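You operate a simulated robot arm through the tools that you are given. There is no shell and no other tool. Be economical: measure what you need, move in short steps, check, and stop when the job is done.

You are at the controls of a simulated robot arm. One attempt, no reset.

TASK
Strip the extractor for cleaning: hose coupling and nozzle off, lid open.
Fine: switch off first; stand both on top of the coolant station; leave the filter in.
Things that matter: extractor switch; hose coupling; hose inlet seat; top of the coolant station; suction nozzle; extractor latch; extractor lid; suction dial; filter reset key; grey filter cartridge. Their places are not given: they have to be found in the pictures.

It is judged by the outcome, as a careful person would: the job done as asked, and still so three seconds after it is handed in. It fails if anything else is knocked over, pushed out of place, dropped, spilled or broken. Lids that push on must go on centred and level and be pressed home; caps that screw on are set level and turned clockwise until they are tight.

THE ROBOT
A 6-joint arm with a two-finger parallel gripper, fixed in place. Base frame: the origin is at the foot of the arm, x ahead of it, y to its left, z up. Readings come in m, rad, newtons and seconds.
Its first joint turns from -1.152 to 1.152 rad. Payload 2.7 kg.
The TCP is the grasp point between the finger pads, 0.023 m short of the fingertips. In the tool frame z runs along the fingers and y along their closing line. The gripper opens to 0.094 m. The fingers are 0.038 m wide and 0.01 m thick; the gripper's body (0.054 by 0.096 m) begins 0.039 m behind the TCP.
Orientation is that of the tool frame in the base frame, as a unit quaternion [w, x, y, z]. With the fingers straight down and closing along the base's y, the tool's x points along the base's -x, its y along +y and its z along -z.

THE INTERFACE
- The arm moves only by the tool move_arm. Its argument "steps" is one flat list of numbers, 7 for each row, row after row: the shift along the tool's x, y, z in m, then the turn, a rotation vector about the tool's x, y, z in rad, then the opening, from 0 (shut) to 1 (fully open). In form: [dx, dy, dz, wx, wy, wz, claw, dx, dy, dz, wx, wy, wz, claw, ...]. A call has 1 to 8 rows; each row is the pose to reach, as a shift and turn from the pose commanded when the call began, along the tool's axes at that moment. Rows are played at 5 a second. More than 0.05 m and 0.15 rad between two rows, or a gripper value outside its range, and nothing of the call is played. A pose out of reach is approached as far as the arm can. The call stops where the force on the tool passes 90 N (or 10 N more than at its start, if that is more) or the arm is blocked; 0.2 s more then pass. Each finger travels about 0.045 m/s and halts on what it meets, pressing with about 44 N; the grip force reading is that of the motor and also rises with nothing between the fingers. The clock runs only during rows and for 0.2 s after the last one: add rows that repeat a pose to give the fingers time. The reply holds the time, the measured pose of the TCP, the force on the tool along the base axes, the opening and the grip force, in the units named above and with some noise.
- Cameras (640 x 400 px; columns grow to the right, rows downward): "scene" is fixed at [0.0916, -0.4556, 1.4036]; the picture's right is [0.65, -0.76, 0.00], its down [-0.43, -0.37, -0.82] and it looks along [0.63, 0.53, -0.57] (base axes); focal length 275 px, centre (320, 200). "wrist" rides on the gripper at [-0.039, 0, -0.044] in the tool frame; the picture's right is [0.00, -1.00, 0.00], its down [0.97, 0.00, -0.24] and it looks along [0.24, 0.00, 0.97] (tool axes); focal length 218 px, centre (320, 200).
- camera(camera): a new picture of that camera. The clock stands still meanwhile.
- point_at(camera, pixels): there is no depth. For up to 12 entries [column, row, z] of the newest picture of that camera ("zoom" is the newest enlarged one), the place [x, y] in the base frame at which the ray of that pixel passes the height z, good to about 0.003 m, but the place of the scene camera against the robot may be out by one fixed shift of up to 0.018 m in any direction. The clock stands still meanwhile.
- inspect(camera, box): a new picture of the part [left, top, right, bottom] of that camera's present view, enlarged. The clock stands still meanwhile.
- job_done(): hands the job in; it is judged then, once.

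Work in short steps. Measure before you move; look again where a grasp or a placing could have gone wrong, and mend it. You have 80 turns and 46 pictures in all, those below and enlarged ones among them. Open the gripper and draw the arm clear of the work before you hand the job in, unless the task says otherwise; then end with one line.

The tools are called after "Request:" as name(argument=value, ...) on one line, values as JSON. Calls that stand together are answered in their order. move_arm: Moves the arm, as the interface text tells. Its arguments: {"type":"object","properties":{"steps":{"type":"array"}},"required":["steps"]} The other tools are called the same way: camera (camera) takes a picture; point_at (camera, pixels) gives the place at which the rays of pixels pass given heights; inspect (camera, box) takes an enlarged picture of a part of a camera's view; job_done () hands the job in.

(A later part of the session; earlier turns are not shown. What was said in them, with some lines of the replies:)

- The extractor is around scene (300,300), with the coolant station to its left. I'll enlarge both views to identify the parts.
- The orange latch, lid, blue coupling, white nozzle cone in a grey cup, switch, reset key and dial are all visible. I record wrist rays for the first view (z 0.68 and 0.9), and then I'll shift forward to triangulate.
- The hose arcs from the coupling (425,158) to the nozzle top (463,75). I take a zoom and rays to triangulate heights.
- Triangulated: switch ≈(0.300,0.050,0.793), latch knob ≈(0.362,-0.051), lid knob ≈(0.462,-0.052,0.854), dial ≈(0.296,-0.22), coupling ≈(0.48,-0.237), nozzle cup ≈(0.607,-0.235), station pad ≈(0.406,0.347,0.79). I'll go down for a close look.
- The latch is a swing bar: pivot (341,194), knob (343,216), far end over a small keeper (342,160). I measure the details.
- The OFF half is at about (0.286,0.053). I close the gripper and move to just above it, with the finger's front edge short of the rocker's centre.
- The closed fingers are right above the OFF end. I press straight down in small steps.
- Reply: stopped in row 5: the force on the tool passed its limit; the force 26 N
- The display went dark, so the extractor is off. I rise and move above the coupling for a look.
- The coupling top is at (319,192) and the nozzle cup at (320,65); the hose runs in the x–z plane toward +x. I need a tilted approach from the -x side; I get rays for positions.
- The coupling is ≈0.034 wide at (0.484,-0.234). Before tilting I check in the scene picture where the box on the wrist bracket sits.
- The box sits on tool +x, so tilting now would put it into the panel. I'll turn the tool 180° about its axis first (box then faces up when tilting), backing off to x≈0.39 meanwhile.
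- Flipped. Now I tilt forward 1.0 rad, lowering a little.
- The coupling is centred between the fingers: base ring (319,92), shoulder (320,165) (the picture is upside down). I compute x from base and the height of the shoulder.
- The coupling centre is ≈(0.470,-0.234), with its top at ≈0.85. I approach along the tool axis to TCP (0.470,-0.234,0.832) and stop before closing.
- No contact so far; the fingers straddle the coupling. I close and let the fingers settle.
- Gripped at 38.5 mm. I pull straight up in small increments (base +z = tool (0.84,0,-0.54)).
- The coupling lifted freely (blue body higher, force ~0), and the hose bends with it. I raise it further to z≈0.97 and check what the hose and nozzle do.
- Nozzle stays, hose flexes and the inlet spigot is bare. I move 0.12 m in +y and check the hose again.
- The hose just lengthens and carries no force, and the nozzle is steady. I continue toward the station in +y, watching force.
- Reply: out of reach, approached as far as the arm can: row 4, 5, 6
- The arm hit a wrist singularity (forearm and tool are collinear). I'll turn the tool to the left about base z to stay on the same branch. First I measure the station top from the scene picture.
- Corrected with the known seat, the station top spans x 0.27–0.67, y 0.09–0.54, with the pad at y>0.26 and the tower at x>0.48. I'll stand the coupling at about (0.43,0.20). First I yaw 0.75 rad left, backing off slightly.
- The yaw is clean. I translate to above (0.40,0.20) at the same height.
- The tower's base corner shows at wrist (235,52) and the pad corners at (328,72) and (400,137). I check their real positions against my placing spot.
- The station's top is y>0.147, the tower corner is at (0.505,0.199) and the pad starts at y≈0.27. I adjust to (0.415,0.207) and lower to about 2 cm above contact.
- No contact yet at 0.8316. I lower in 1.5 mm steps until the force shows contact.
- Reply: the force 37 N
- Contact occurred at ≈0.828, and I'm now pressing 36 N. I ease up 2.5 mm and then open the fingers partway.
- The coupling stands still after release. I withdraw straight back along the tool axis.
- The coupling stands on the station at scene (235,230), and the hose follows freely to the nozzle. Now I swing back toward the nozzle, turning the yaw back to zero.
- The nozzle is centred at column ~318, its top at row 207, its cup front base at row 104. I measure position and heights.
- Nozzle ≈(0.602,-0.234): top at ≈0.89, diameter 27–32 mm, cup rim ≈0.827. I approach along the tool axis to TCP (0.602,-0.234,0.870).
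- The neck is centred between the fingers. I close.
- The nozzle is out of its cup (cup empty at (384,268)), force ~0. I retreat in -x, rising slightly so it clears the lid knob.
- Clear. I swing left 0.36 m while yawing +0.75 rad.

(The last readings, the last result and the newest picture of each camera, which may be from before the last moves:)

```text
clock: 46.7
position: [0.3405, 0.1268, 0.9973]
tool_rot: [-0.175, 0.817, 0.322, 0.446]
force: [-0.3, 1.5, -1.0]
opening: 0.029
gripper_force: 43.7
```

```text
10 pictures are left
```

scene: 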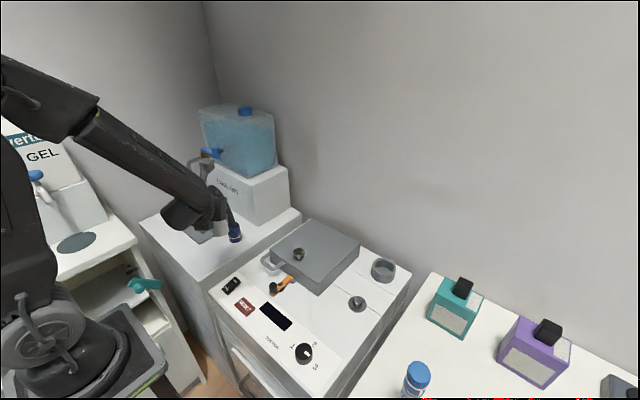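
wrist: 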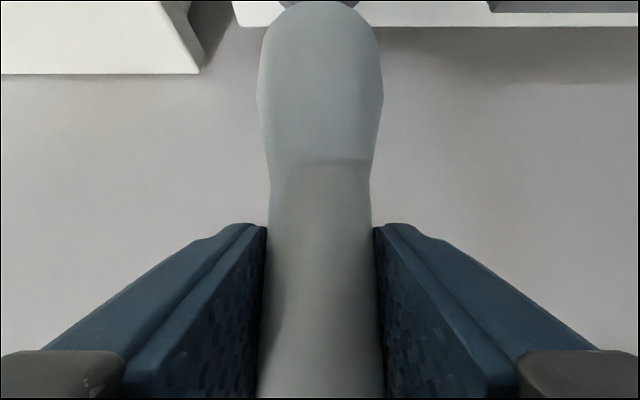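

I move above (0.325,0.20) and lower to z≈0.885.

Request:
move_arm(steps=[0.0104, -0.032, 0.0161, 0, 0, 0, 0, 0.0208, -0.064, 0.0323, 0, 0, 0, 0, -0.01, -0.064, 0.052, 0, 0, 0, 0, -0.04, -0.064, 0.0713, 0, 0, 0, 0, -0.0634, -0.064, 0.0863, 0, 0, 0, 0, -0.0718, -0.064, 0.0917, 0, 0, 0, 0, -0.0718, -0.064, 0.0917, 0, 0, 0, 0])

Request:
inspect(camera="scene", box=[150, 160, 320, 290])

```text
clock: 48.3
position: [0.3242, 0.1999, 0.8862]
tool_rot: [-0.176, 0.816, 0.321, 0.448]
force: [-0.4, 0.1, -0.5]
opening: 0.0286
gripper_force: 43.9
```

```text
3.08 times, centred on (235, 225) of scene
```

zoom: 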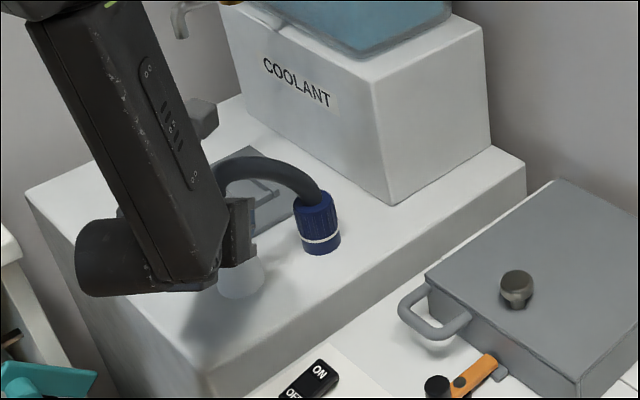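

The nozzle hangs just over the station top beside the coupling. I lower it in ~2 mm steps, watching for contact.

Request:
move_arm(steps=[-0.0025, 0, 0.0016, 0, 0, 0, 0, -0.0051, 0, 0.0032, 0, 0, 0, 0, -0.0076, 0, 0.0049, 0, 0, 0, 0, -0.0093, 0, 0.0059, 0, 0, 0, 0, -0.0093, 0, 0.0059, 0, 0, 0, 0])

Request:
move_arm(steps=[-0.0013, 0, 0.0008, 0, 0, 0, 0, -0.0025, 0, 0.0016, 0, 0, 0, 0, -0.0038, 0, 0.0024, 0, 0, 0, 0, -0.0038, 0, 0.0024, 0, 0, 0, 0])

```text
clock: 49.5
position: [0.3248, 0.1996, 0.8763]
tool_rot: [-0.176, 0.816, 0.321, 0.447]
force: [-1.0, -0.4, -0.8]
opening: 0.0286
gripper_force: 44.0
```

```text
clock: 50.5
position: [0.3241, 0.2023, 0.8718]
tool_rot: [-0.176, 0.817, 0.322, 0.445]
force: [-0.7, -0.3, -1.0]
opening: 0.0288
gripper_force: 44.2
```

Request:
move_arm(steps=[-0.0013, 0, 0.0008, 0, 0, 0, 0, -0.0025, 0, 0.0016, 0, 0, 0, 0, -0.0034, 0, 0.0022, 0, 0, 0, 0, -0.0034, 0, 0.0022, 0, 0, 0, 0])

```text
clock: 51.5
position: [0.3241, 0.1998, 0.8678]
tool_rot: [-0.175, 0.817, 0.322, 0.445]
force: [0.2, -0.7, -0.1]
opening: 0.0287
gripper_force: 44.2
```

Still no contact at 0.868, so I continue down in small steps.

Request:
move_arm(steps=[-0.0013, 0, 0.0008, 0, 0, 0, 0, -0.0025, 0, 0.0016, 0, 0, 0, 0, -0.0025, 0, 0.0016, 0, 0, 0, 0])

Request:
move_arm(steps=[-0.0008, 0, 0.0005, 0, 0, 0, 0, -0.0017, 0, 0.0011, 0, 0, 0, 0, -0.0017, 0, 0.0011, 0, 0, 0, 0])

```text
clock: 52.3
position: [0.3248, 0.202, 0.8667]
tool_rot: [-0.176, 0.817, 0.322, 0.446]
force: [-0.1, 0.6, -0.7]
opening: 0.0285
gripper_force: 44.3
```

```text
clock: 53.1
position: [0.3258, 0.1993, 0.8646]
tool_rot: [-0.177, 0.815, 0.321, 0.449]
force: [-5.7, -4.6, 26.1]
opening: 0.0288
gripper_force: 44.1
```

Contact now (26 N at ≈0.8645). I ease up 1.5 mm and open partway.

Request:
move_arm(steps=[0.0013, 0, -0.0008, 0, 0, 0, 0, 0.0013, 0, -0.0008, 0, 0, 0, 0])

Request:
move_arm(steps=[0, 0, 0, 0, 0, 0, 0.4, 0, 0, 0, 0, 0, 0, 0.5, 0, 0, 0, 0, 0, 0, 0.6, 0, 0, 0, 0, 0, 0, 0.6, 0, 0, 0, 0, 0, 0, 0.6])

Request:
move_arm(steps=[0, 0, -0.02, 0, 0, 0, 0.6, 0, 0, -0.04, 0, 0, 0, 0.6, 0, 0, -0.06, 0, 0, 0, 0.6, 0.02, 0, -0.08, 0, 0, 0, 0.6, 0.05, 0, -0.09, 0, 0, 0, 0.6, 0.08, 0, -0.1, 0, 0, 0, 0.6, 0.08, 0, -0.1, 0, 0, 0, 0.6])

Request:
camera(camera="scene")

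```text
clock: 53.7
position: [0.3238, 0.1997, 0.8643]
tool_rot: [-0.176, 0.817, 0.322, 0.445]
force: [1.4, -0.3, 2.2]
opening: 0.0287
gripper_force: 44.3
```

```text
clock: 54.9
position: [0.3251, 0.1984, 0.8652]
tool_rot: [-0.177, 0.816, 0.322, 0.446]
force: [-0.4, 0.0, 1.4]
opening: 0.0565
gripper_force: 0.2
```

```text
clock: 56.5
position: [0.294, 0.1708, 0.9879]
tool_rot: [-0.176, 0.816, 0.321, 0.446]
force: [-0.6, 0.0, 0.8]
opening: 0.0567
gripper_force: 0.0
out of reach, approached as far as the arm can: row 3, 4, 5
```

```text
8 pictures are left
```

scene: 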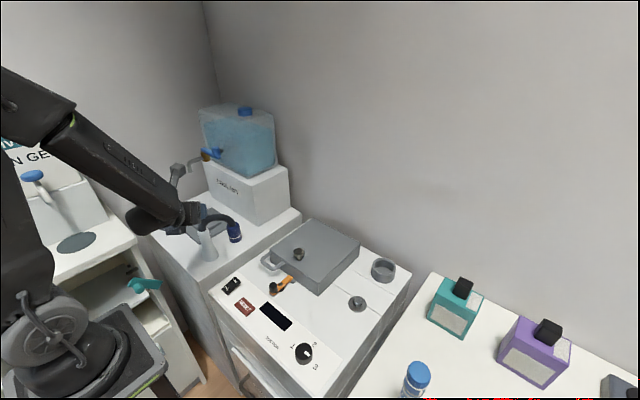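

Both parts stand on the station (nozzle (207,245), coupling (235,232)). Next is the latch: I un-tilt the tool to vertical while moving away from the station.

Request:
move_arm(steps=[-0.0062, 0.0186, -0.0097, 0, -0.143, 0, 0.6, -0.0124, 0.0372, -0.0193, 0, -0.286, 0, 0.6, -0.0186, 0.0558, -0.029, 0, -0.429, 0, 0.6, -0.0248, 0.0744, -0.0386, 0, -0.571, 0, 0.6, -0.031, 0.093, -0.0483, 0, -0.714, 0, 0.6, -0.0372, 0.1116, -0.0579, 0, -0.857, 0, 0.6, -0.0434, 0.1302, -0.0676, 0, -1.0, 0, 0.6, -0.0434, 0.1302, -0.0676, 0, -1.0, 0, 0.6])

```text
clock: 58.3
position: [0.3239, 0.0211, 0.9862]
tool_rot: [0.0, 0.93, 0.367, -0.001]
force: [-0.3, 0.1, 0.3]
opening: 0.0566
gripper_force: 0.1
```

Vertical now. I yaw back to zero and go above the latch knob at (0.366,-0.047), z 0.93.

Request:
move_arm(steps=[-0.003, 0.0156, 0.011, 0, 0, 0.15, 0.6, -0.006, 0.0312, 0.022, 0, 0, 0.3, 0.6, -0.0092, 0.0469, 0.034, 0, 0, 0.45, 0.6, -0.0123, 0.0625, 0.045, 0, 0, 0.6, 0.6, -0.0154, 0.0781, 0.056, 0, 0, 0.75, 0.6, -0.0154, 0.0781, 0.056, 0, 0, 0.75, 0.6])

Request:
camera(camera="wrist")

```text
clock: 59.7
position: [0.3624, -0.0713, 0.9253]
tool_rot: [-0.015, 1.0, 0.008, 0.002]
force: [0.3, -0.5, 0.1]
opening: 0.0565
gripper_force: 0.1
out of reach, approached as far as the arm can: row 4, 5, 6
```

```text
7 pictures are left
```

wrist: 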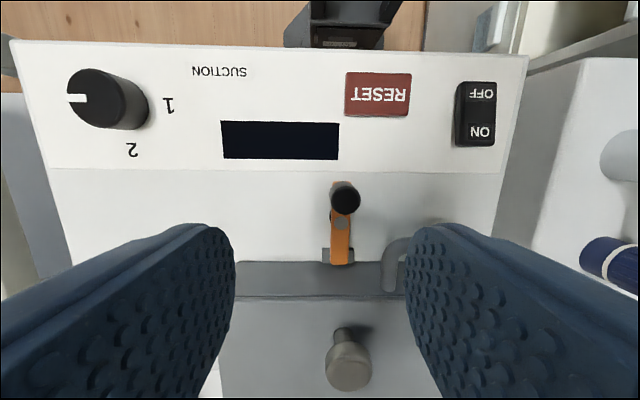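

The j6 limit bites here, so I should keep some positive yaw (~0.3 rad). I measure the knob (345,197), pivot (341,224) and handle from this view.

Request:
point_at(camera="wrist", pixels=[[345, 197, 0.835], [345, 197, 0.825], [333, 183, 0.83], [341, 224, 0.81], [340, 262, 0.81], [385, 280, 0.82], [345, 375, 0.88], [400, 238, 0.82]])

```text
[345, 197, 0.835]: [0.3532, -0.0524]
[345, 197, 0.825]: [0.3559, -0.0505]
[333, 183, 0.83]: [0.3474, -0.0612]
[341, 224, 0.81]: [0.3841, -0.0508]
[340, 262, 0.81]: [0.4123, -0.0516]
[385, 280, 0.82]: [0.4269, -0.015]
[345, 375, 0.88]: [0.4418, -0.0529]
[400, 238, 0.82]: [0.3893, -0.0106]
```

The two wrist views put the knob top near z≈0.81–0.83. I cross-check with scene rays (no new picture), using knob top (278,283) and base (279,293), and the seat/switch as references.

Request:
point_at(camera="scene", pixels=[[278, 283, 0.81], [278, 283, 0.83], [278, 293, 0.8], [278, 293, 0.81], [235, 280, 0.795], [271, 265, 0.82], [299, 255, 0.86], [286, 284, 0.81], [317, 294, 0.795], [297, 276, 0.81]])

```text
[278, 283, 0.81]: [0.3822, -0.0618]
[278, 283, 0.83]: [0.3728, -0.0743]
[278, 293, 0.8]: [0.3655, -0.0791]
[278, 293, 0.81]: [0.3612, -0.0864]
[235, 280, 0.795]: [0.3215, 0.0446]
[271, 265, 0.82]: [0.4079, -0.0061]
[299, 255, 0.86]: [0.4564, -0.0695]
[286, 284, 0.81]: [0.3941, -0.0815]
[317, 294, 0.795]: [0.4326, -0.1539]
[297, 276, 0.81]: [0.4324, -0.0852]
```

Readings are consistent enough; gripping at TCP z≈0.822 works for a knob top anywhere in 0.81–0.84. I move above the knob with yaw +0.3 and straighten the small tilt.

Request:
move_arm(steps=[-0.001, -0.007, 0, -0.01, 0, -0.1, 0.6, -0.002, -0.014, 0.015, -0.02, 0, -0.2, 0.6, -0.0024, -0.0213, 0.035, -0.03, 0, -0.29, 0.6, -0.0024, -0.0213, 0.055, -0.03, 0, -0.29, 0.6, -0.0024, -0.0213, 0.055, -0.03, 0, -0.29, 0.6])

```text
clock: 60.9
position: [0.3607, -0.0501, 0.8707]
tool_rot: [0.015, 0.989, 0.146, 0.0]
force: [-0.3, -0.5, 0.7]
opening: 0.0563
gripper_force: 0.0
```

Residual tilt 0.03 gets corrected; now I descend around the knob to z≈0.823.

Request:
move_arm(steps=[0, 0, 0.012, 0.03, 0, 0, 0.6, 0, 0, 0.024, 0.03, 0, 0, 0.6, 0, 0, 0.036, 0.03, 0, 0, 0.6, 0, 0, 0.047, 0.03, 0, 0, 0.6, 0, 0, 0.047, 0.03, 0, 0, 0.6])

Request:
move_arm(steps=[0, 0, 0, 0, 0, 0, 0.3, 0, 0, 0, 0, 0, 0, 0, 0, 0, 0, 0, 0, 0, 0, 0, 0, 0, 0, 0, 0, 0, 0, 0, 0, 0, 0, 0, 0])

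Request:
inspect(camera="scene", box=[230, 230, 360, 320])

```text
clock: 62.1
position: [0.3603, -0.0545, 0.8238]
tool_rot: [0.0, 0.989, 0.145, -0.002]
force: [0.2, -0.8, 1.2]
opening: 0.0563
gripper_force: 0.1
```

```text
clock: 63.3
position: [0.3586, -0.0553, 0.8236]
tool_rot: [0.0, 0.989, 0.146, -0.003]
force: [-4.2, 2.5, -1.2]
opening: 0.0211
gripper_force: 44.7
```

```text
4.44 times, centred on (295, 275) of scene
```

zoom: 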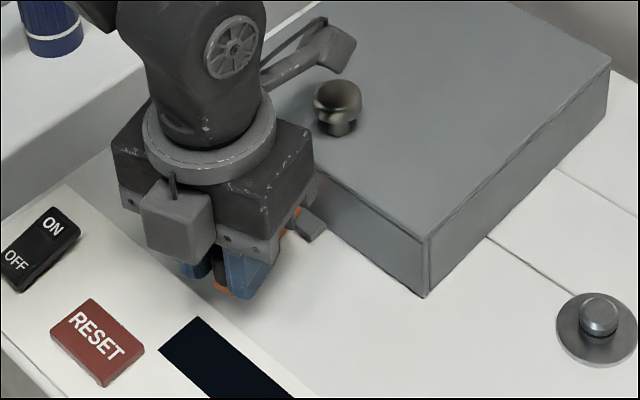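

The knob is gripped (21 mm). I try swinging it toward -y around the pivot, turning the tool with it.

Request:
move_arm(steps=[-0.0008, 0.0038, 0, 0, 0, -0.15, 0, -0.0011, 0.0077, 0, 0, 0, -0.3, 0, -0.0008, 0.0116, 0, 0, 0, -0.45, 0, -0.0008, 0.0116, 0, 0, 0, -0.45, 0])

```text
clock: 64.3
position: [0.3636, -0.0659, 0.8238]
tool_rot: [0.001, 0.932, 0.363, -0.001]
force: [12.5, 10.1, -10.3]
opening: 0.0212
gripper_force: 44.9
```

It turns with moderate force. I continue the arc to about 60°.

Request:
move_arm(steps=[-0.0002, 0.0045, 0, 0, 0, -0.15, 0, -0.0003, 0.0084, 0, 0, 0, -0.3, 0, -0.0002, 0.0123, 0, 0, 0, -0.45, 0, 0.0008, 0.0161, 0, 0, 0, -0.6, 0, 0.0008, 0.0161, 0, 0, 0, -0.6, 0])

Request:
inspect(camera="scene", box=[230, 230, 360, 320])

```text
clock: 65.5
position: [0.3722, -0.0752, 0.8235]
tool_rot: [-0.004, 0.783, 0.622, -0.004]
force: [-14.1, 30.0, 32.2]
opening: 0.0213
gripper_force: 45.3
```

```text
4.44 times, centred on (295, 275) of scene
```

zoom: 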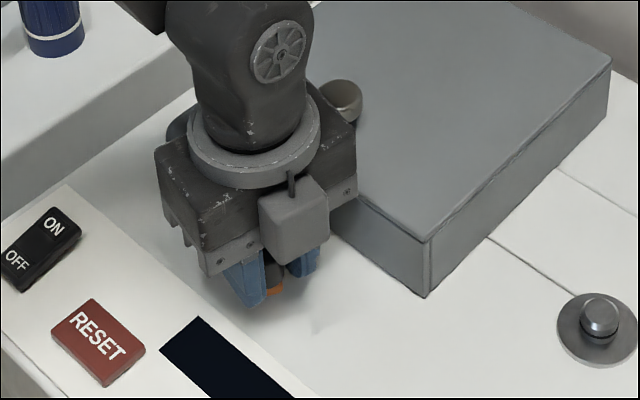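

The knob has turned ~60° and resistance is growing. I try a little further (to ~75°), following the arc more closely.

Request:
move_arm(steps=[0.001, 0.003, 0, 0, 0, -0.08, 0, 0.0015, 0.0064, 0, 0, 0, -0.2, 0, 0.0015, 0.0064, 0, 0, 0, -0.2, 0])

```text
clock: 66.3
position: [0.3758, -0.0763, 0.824]
tool_rot: [-0.007, 0.718, 0.696, -0.008]
force: [-49.8, 9.9, 64.2]
opening: 0.0217
gripper_force: 44.9
```

Resistance is 50 N now, so this is taken as the stop. I ease back slightly, release and rise.

Request:
move_arm(steps=[-0.0008, -0.004, 0, 0, 0, 0.06, 0, -0.0008, -0.004, 0, 0, 0, 0.06, 0.3, -0.0008, -0.004, 0, 0, 0, 0.06, 0.5, -0.0008, -0.004, 0, 0, 0, 0.06, 0.5])

Request:
move_arm(steps=[0, 0, -0.03, 0, 0, 0, 0.5, 0, 0, -0.07, 0, 0, 0, 0.5, 0, 0, -0.11, 0, 0, 0, 0.6, 0, 0, -0.11, 0, 0, 0, 0.7])

Request:
camera(camera="wrist")

```text
clock: 67.3
position: [0.3765, -0.0782, 0.8223]
tool_rot: [0.0, 0.739, 0.674, -0.002]
force: [0.2, -0.2, -0.8]
opening: 0.0471
gripper_force: 0.0
```

```text
clock: 68.3
position: [0.3772, -0.0787, 0.9324]
tool_rot: [-0.001, 0.739, 0.674, -0.002]
force: [0.5, 0.1, -0.5]
opening: 0.066
gripper_force: 0.0
```

```text
4 pictures are left
```

wrist: 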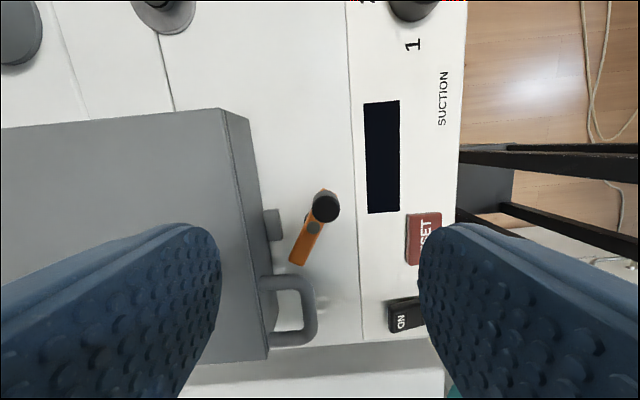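

The bar is now clear of the keeper (keeper (272,225), bar end (297,260)). I measure the handle and bar end for the lid lift.

Request:
point_at(camera="wrist", pixels=[[312, 308, 0.82], [312, 308, 0.83], [280, 283, 0.82], [280, 341, 0.82], [297, 262, 0.81], [272, 225, 0.81], [325, 207, 0.82], [262, 300, 0.82], [303, 283, 0.82], [285, 341, 0.83]])

```text
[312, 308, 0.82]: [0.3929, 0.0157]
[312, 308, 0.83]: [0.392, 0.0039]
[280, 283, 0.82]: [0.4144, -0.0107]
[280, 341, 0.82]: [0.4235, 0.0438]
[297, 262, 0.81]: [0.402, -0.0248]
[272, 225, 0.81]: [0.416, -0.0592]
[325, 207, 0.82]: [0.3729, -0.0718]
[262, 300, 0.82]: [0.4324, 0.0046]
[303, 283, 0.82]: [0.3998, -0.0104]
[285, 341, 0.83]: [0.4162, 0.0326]
```

The handle is a horizontal U: front bar at x≈0.394, arms at y≈-0.011 and 0.043, z≈0.82. I'll pinch the front bar from above with the fingers closing along x (one finger inside the loop), hovering first to check the fit.

Request:
move_arm(steps=[0.04, 0.003, 0, 0, 0, -0.045, 0.5, 0.08, 0.006, 0, 0, 0, -0.092, 0.43, 0.0953, 0.0081, 0.025, 0, 0, -0.092, 0.425, 0.0953, 0.0081, 0.0524, 0, 0, -0.092, 0.425, 0.0953, 0.0081, 0.0524, 0, 0, -0.092, 0.425])

Request:
camera(camera="wrist")

```text
clock: 69.5
position: [0.3958, 0.0163, 0.8818]
tool_rot: [-0.001, 0.707, 0.707, -0.001]
force: [0.3, 0.1, 1.7]
opening: 0.0401
gripper_force: 0.0
```

```text
3 pictures are left
```

wrist: 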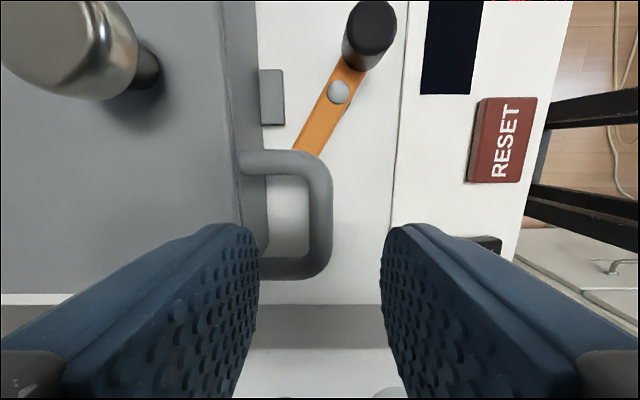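

The front bar at column ~319 is centred between the fingers (258–382). I check the arms' y (rows 161 and 267).

Request:
point_at(camera="wrist", pixels=[[280, 161, 0.82], [280, 267, 0.82], [319, 215, 0.82], [319, 215, 0.825], [265, 175, 0.82], [265, 252, 0.82], [240, 200, 0.82], [305, 150, 0.81], [265, 100, 0.81], [307, 215, 0.82], [331, 215, 0.82]])

```text
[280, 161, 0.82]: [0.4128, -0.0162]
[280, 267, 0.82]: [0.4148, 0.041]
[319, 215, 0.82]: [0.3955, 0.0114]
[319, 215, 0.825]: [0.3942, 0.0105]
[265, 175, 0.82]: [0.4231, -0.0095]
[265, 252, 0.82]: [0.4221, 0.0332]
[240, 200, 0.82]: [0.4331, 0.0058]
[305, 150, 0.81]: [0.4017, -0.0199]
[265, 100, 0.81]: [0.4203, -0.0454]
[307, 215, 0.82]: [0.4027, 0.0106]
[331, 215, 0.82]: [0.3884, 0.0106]
```

The loop's inner edges are y -0.0095…0.033, centre ≈0.0125. I shift -4 mm in y and lower the fingers slightly past the bar's top, checking for contact.

Request:
move_arm(steps=[-0.0038, 0, 0.01, 0, 0, 0, 0.425, -0.0038, 0, 0.025, 0, 0, 0, 0.425, -0.0038, 0, 0.034, 0, 0, 0, 0.425, -0.0038, 0, 0.041, 0, 0, 0, 0.425, -0.0038, 0, 0.041, 0, 0, 0, 0.425])

Request:
move_arm(steps=[0, 0, 0.004, 0, 0, 0, 0.425, 0, 0, 0.008, 0, 0, 0, 0.425, 0, 0, 0.008, 0, 0, 0, 0.425])

```text
clock: 70.7
position: [0.394, 0.0137, 0.8404]
tool_rot: [-0.001, 0.706, 0.708, -0.002]
force: [0.0, -0.2, 0.2]
opening: 0.04
gripper_force: 0.0
```

```text
clock: 71.5
position: [0.3962, 0.0124, 0.8315]
tool_rot: [-0.001, 0.706, 0.708, -0.001]
force: [0.6, 0.2, 0.7]
opening: 0.0403
gripper_force: 0.0
```

No contact so far. I go 6 mm deeper and close on the bar.

Request:
move_arm(steps=[0, 0, 0.003, 0, 0, 0, 0.425, 0, 0, 0.006, 0, 0, 0, 0.425, 0, 0, 0.006, 0, 0, 0, 0.2, 0, 0, 0.006, 0, 0, 0, 0, 0, 0, 0.006, 0, 0, 0, 0, 0, 0, 0.006, 0, 0, 0, 0, 0, 0, 0.006, 0, 0, 0, 0])

```text
clock: 73.1
position: [0.3957, 0.013, 0.8261]
tool_rot: [0.0, 0.707, 0.708, 0.0]
force: [11.8, -4.0, 0.4]
opening: 0.0131
gripper_force: 45.2
```

The bar is gripped (13 mm). I begin lifting along an arc about an assumed hinge at x≈0.62, watching forces.

Request:
move_arm(steps=[0, 0.0003, -0.011, 0, 0, 0, 0, 0, 0.0011, -0.0225, 0, 0, 0, 0, 0, 0.0025, -0.034, 0, 0, 0, 0, 0, 0.0045, -0.0447, 0, 0, 0, 0, 0, 0.0045, -0.0447, 0, 0, 0, 0])

```text
clock: 74.3
position: [0.398, 0.0115, 0.8699]
tool_rot: [-0.003, 0.707, 0.707, -0.003]
force: [-6.9, 4.1, -1.0]
opening: 0.0134
gripper_force: 44.7
```

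The lid is rising (force small). I continue the arc to about 0.5 rad.

Request:
move_arm(steps=[0, 0.003, -0.0164, 0, 0, 0, 0, 0, 0.008, -0.0325, 0, 0, 0, 0, 0, 0.0145, -0.0481, 0, 0, 0, 0, 0, 0.022, -0.0632, 0, 0, 0, 0, 0, 0.022, -0.0632, 0, 0, 0, 0])

```text
clock: 75.5
position: [0.415, 0.0122, 0.9324]
tool_rot: [-0.006, 0.706, 0.708, -0.006]
force: [-41.7, 22.7, 17.7]
opening: 0.013
gripper_force: 44.7
```

Fx=-42 N means the bar wants to be further back: the hinge is higher (~z 0.845). I correct x by -10 mm and reread.

Request:
move_arm(steps=[0, -0.005, -0.002, 0, 0, 0, 0, 0, -0.01, -0.003, 0, 0, 0, 0, 0, -0.01, -0.003, 0, 0, 0, 0])

```text
clock: 76.3
position: [0.4158, 0.0117, 0.9374]
tool_rot: [0.005, 0.706, 0.708, 0.004]
force: [36.6, 19.4, -15.4]
opening: 0.0131
gripper_force: 44.7
```

Now +37 N, so neutral is about halfway (hinge z≈0.84). I continue along the refitted arc to 0.7 rad.

Request:
move_arm(steps=[0, 0.0048, 0, 0, 0, 0, 0, 0, 0.0095, -0.01, 0, 0, 0, 0, 0, 0.0145, -0.0196, 0, 0, 0, 0, 0, 0.0203, -0.0293, 0, 0, 0, 0, 0, 0.0265, -0.0387, 0, 0, 0, 0, 0, 0.0265, -0.0387, 0, 0, 0, 0])

```text
clock: 77.7
position: [0.4365, 0.0118, 0.973]
tool_rot: [-0.001, 0.707, 0.707, -0.003]
force: [-5.2, -11.1, 0.7]
opening: 0.0126
gripper_force: 44.6
```

Forces are near zero, so the arc fits well. I continue to 1.0 rad.

Request:
move_arm(steps=[0, 0.0065, -0.0092, 0, 0, 0, 0, 0, 0.0135, -0.0179, 0, 0, 0, 0, 0, 0.021, -0.0262, 0, 0, 0, 0, 0, 0.0288, -0.0342, 0, 0, 0, 0, 0, 0.037, -0.0418, 0, 0, 0, 0, 0, 0.0458, -0.0489, 0, 0, 0, 0, 0, 0.0458, -0.0489, 0, 0, 0, 0])

```text
clock: 79.3
position: [0.4833, 0.0134, 1.0248]
tool_rot: [-0.001, 0.706, 0.708, -0.001]
force: [-23.1, -18.9, 28.6]
opening: 0.0122
gripper_force: 45.5
```

The force is outward from the hinge (-23, +29), so I move 5 mm outward and proceed to 1.3 rad.

Request:
move_arm(steps=[0, -0.0027, -0.0042, 0, 0, 0, 0, 0, 0.0065, -0.0112, 0, 0, 0, 0, 0, 0.0162, -0.0174, 0, 0, 0, 0, 0, 0.0263, -0.0233, 0, 0, 0, 0, 0, 0.0365, -0.0287, 0, 0, 0, 0, 0, 0.047, -0.0334, 0, 0, 0, 0, 0, 0.0576, -0.0377, 0, 0, 0, 0, 0, 0.0576, -0.0377, 0, 0, 0, 0])

Request:
inspect(camera="scene", box=[200, 120, 420, 330])

```text
clock: 81.1
position: [0.5411, 0.0127, 1.0595]
tool_rot: [0.001, 0.707, 0.707, -0.002]
force: [-3.7, -15.0, 8.8]
opening: 0.0118
gripper_force: 45.2
```

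```text
1.90 times, centred on (310, 225) of scene
```

zoom: 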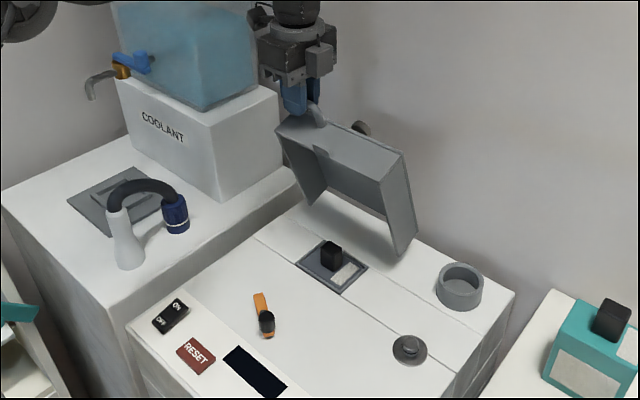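

The lid is ~75° open with the filter visible inside and staying put. I continue toward 90°.

Request:
move_arm(steps=[0, 0.011, -0.004, 0, 0, 0, 0, 0, 0.022, -0.0072, 0, 0, 0, 0, 0, 0.0332, -0.0098, 0, 0, 0, 0, 0, 0.047, -0.0122, 0, 0, 0, 0, 0, 0.0608, -0.0138, 0, 0, 0, 0, 0, 0.0608, -0.0138, 0, 0, 0, 0])

```text
clock: 82.5
position: [0.602, 0.0134, 1.0752]
tool_rot: [0.0, 0.707, 0.707, -0.001]
force: [-1.5, -18.6, 11.9]
opening: 0.0116
gripper_force: 45.5
```

Around 90° with no resistance. I go further, to about 1.75 rad, watching for a stop.

Request:
move_arm(steps=[0, 0.01, -0.0008, 0, 0, 0, 0, 0, 0.02, -0.001, 0, 0, 0, 0, 0, 0.03, -0.0007, 0, 0, 0, 0, 0, 0.04, 0.0005, 0, 0, 0, 0, 0, 0.04, 0.0005, 0, 0, 0, 0])

```text
clock: 83.7
position: [0.6154, 0.0123, 1.0713]
tool_rot: [0.004, 0.707, 0.707, 0.006]
force: [-2.1, 5.6, 37.8]
opening: 0.0116
gripper_force: 44.6
out of reach, approached as far as the arm can: row 2, 3, 4, 5
```

The reach limit with a vertical tool is at ~93°. I tilt the tool (wrist back) about the bar to gain reach, lifting 4 mm to relieve the 38 N, then push a bit further.

Request:
move_arm(steps=[0, 0, -0.004, -0.1, 0, 0, 0, 0, 0, -0.005, -0.2, 0, 0, 0, 0, 0, -0.005, -0.3, 0, 0, 0, 0, 0, -0.005, -0.4, 0, 0, 0, 0, 0.006, -0.005, -0.45, 0, 0, 0, 0, 0.012, -0.005, -0.45, 0, 0, 0, 0, 0.012, -0.005, -0.45, 0, 0, 0])

```text
clock: 85.3
position: [0.628, 0.013, 1.0686]
tool_rot: [0.155, 0.69, 0.69, 0.155]
force: [-0.1, 14.0, -12.7]
opening: 0.012
gripper_force: 45.4
```

It moved freely to ~97°. I push another 3 cm to find the stop or a stable overcentre position.

Request:
move_arm(steps=[0, 0.0066, 0.0035, 0, 0, 0, 0, 0, 0.0132, 0.0071, 0, 0, 0, 0, 0, 0.0197, 0.0108, 0, 0, 0, 0, 0, 0.0263, 0.0146, 0, 0, 0, 0, 0, 0.0263, 0.0146, 0, 0, 0, 0])

```text
clock: 86.5
position: [0.6571, 0.0122, 1.0685]
tool_rot: [0.154, 0.689, 0.691, 0.155]
force: [-3.5, 8.0, -16.8]
opening: 0.012
gripper_force: 45.2
```

Still free at ~103°. One more 3 cm.

Request:
move_arm(steps=[0, 0.006, 0.0055, 0, 0, 0, 0, 0, 0.012, 0.0105, 0, 0, 0, 0, 0, 0.018, 0.0155, 0, 0, 0, 0, 0, 0.024, 0.0205, 0, 0, 0, 0, 0, 0.024, 0.0205, 0, 0, 0, 0])

```text
clock: 87.1
position: [0.662, 0.0118, 1.0627]
tool_rot: [0.141, 0.693, 0.693, 0.142]
force: [-36.2, 1.5, 3.1]
opening: 0.0114
gripper_force: 45.6
stopped in row 2: the force on the tool passed its limit (the readings are from after the stop); the commanded pose is now the measured one
```

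The stop is reached at ~105°, past vertical. I open the fingers and withdraw along the tool axis.

Request:
move_arm(steps=[0, -0.001, 0, 0, 0, 0, 0.2, 0, -0.001, 0, 0, 0, 0, 0.35, 0, -0.001, 0, 0, 0, 0, 0.43, 0, -0.001, 0, 0, 0, 0, 0.43, 0, -0.001, 0, 0, 0, 0, 0.43])

Request:
move_arm(steps=[0, 0, -0.02, 0, 0, 0, 0.43, 0, 0, -0.045, 0, 0, 0, 0.43, 0, 0, -0.08, 0, 0, 0, 0.43, 0, -0.03, -0.11, 0, 0, 0, 0.43, 0, -0.07, -0.13, 0, 0, 0, 0.43, 0, -0.11, -0.14, 0, 0, 0, 0.43, 0, -0.15, -0.14, 0, 0, 0, 0.43, 0, -0.15, -0.14, 0, 0, 0, 0.43])

Request:
camera(camera="scene")

```text
clock: 88.3
position: [0.664, 0.0099, 1.0657]
tool_rot: [0.147, 0.691, 0.692, 0.146]
force: [-2.0, -2.1, 4.5]
opening: 0.0371
gripper_force: 0.1
```

```text
clock: 90.1
position: [0.4726, 0.0104, 1.1321]
tool_rot: [0.146, 0.692, 0.692, 0.146]
force: [0.4, -0.4, 0.1]
opening: 0.0405
gripper_force: 0.1
```

```text
1 pictures are left
```

scene: 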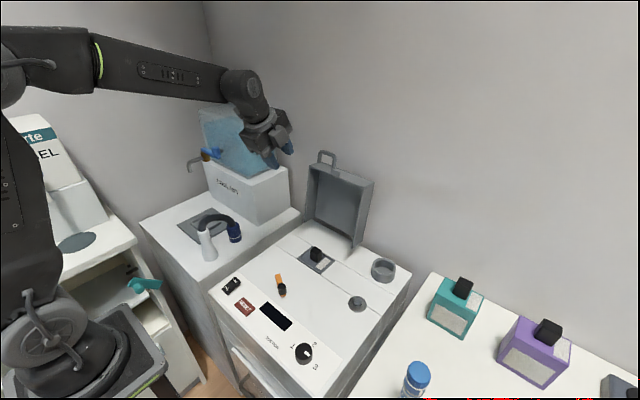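

The lid stands open at the stop, the filter is in place, the display is dark, and nozzle and coupling stand on the station. I open the gripper fully and draw back before a last check.

Request:
move_arm(steps=[0, -0.03, -0.02, 0, 0, 0, 1, 0, -0.06, -0.02, 0, 0, 0, 1, 0, -0.09, -0.02, 0, 0, 0, 1, 0, -0.09, -0.02, 0, 0, 0, 1, 0, -0.09, -0.02, 0, 0, 0, 1])

Request:
inspect(camera="scene", box=[150, 140, 420, 330])

```text
clock: 91.3
position: [0.3779, 0.012, 1.1142]
tool_rot: [0.146, 0.691, 0.693, 0.146]
force: [0.1, 0.0, 0.0]
opening: 0.0939
gripper_force: 0.0
```

```text
2.11 times, centred on (285, 235) of scene
```

zoom: 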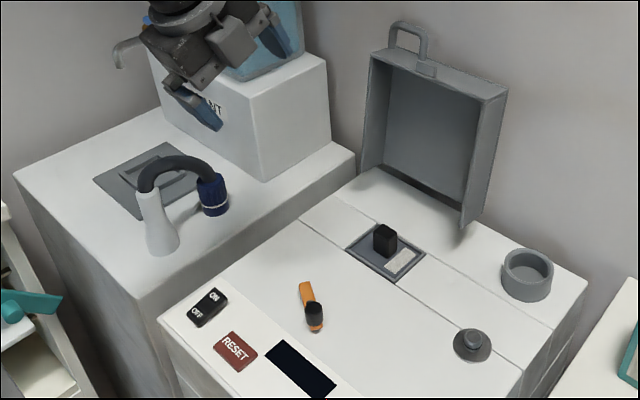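

The last picture shows everything as asked and standing still, with the arm clear, so I hand in.

Request:
job_done()

```text
The job is handed in.
```

The extractor is switched off, the hose coupling and nozzle are standing on top of the coolant station, the latch is released, the lid is open against its stop, and the filter is still in place.
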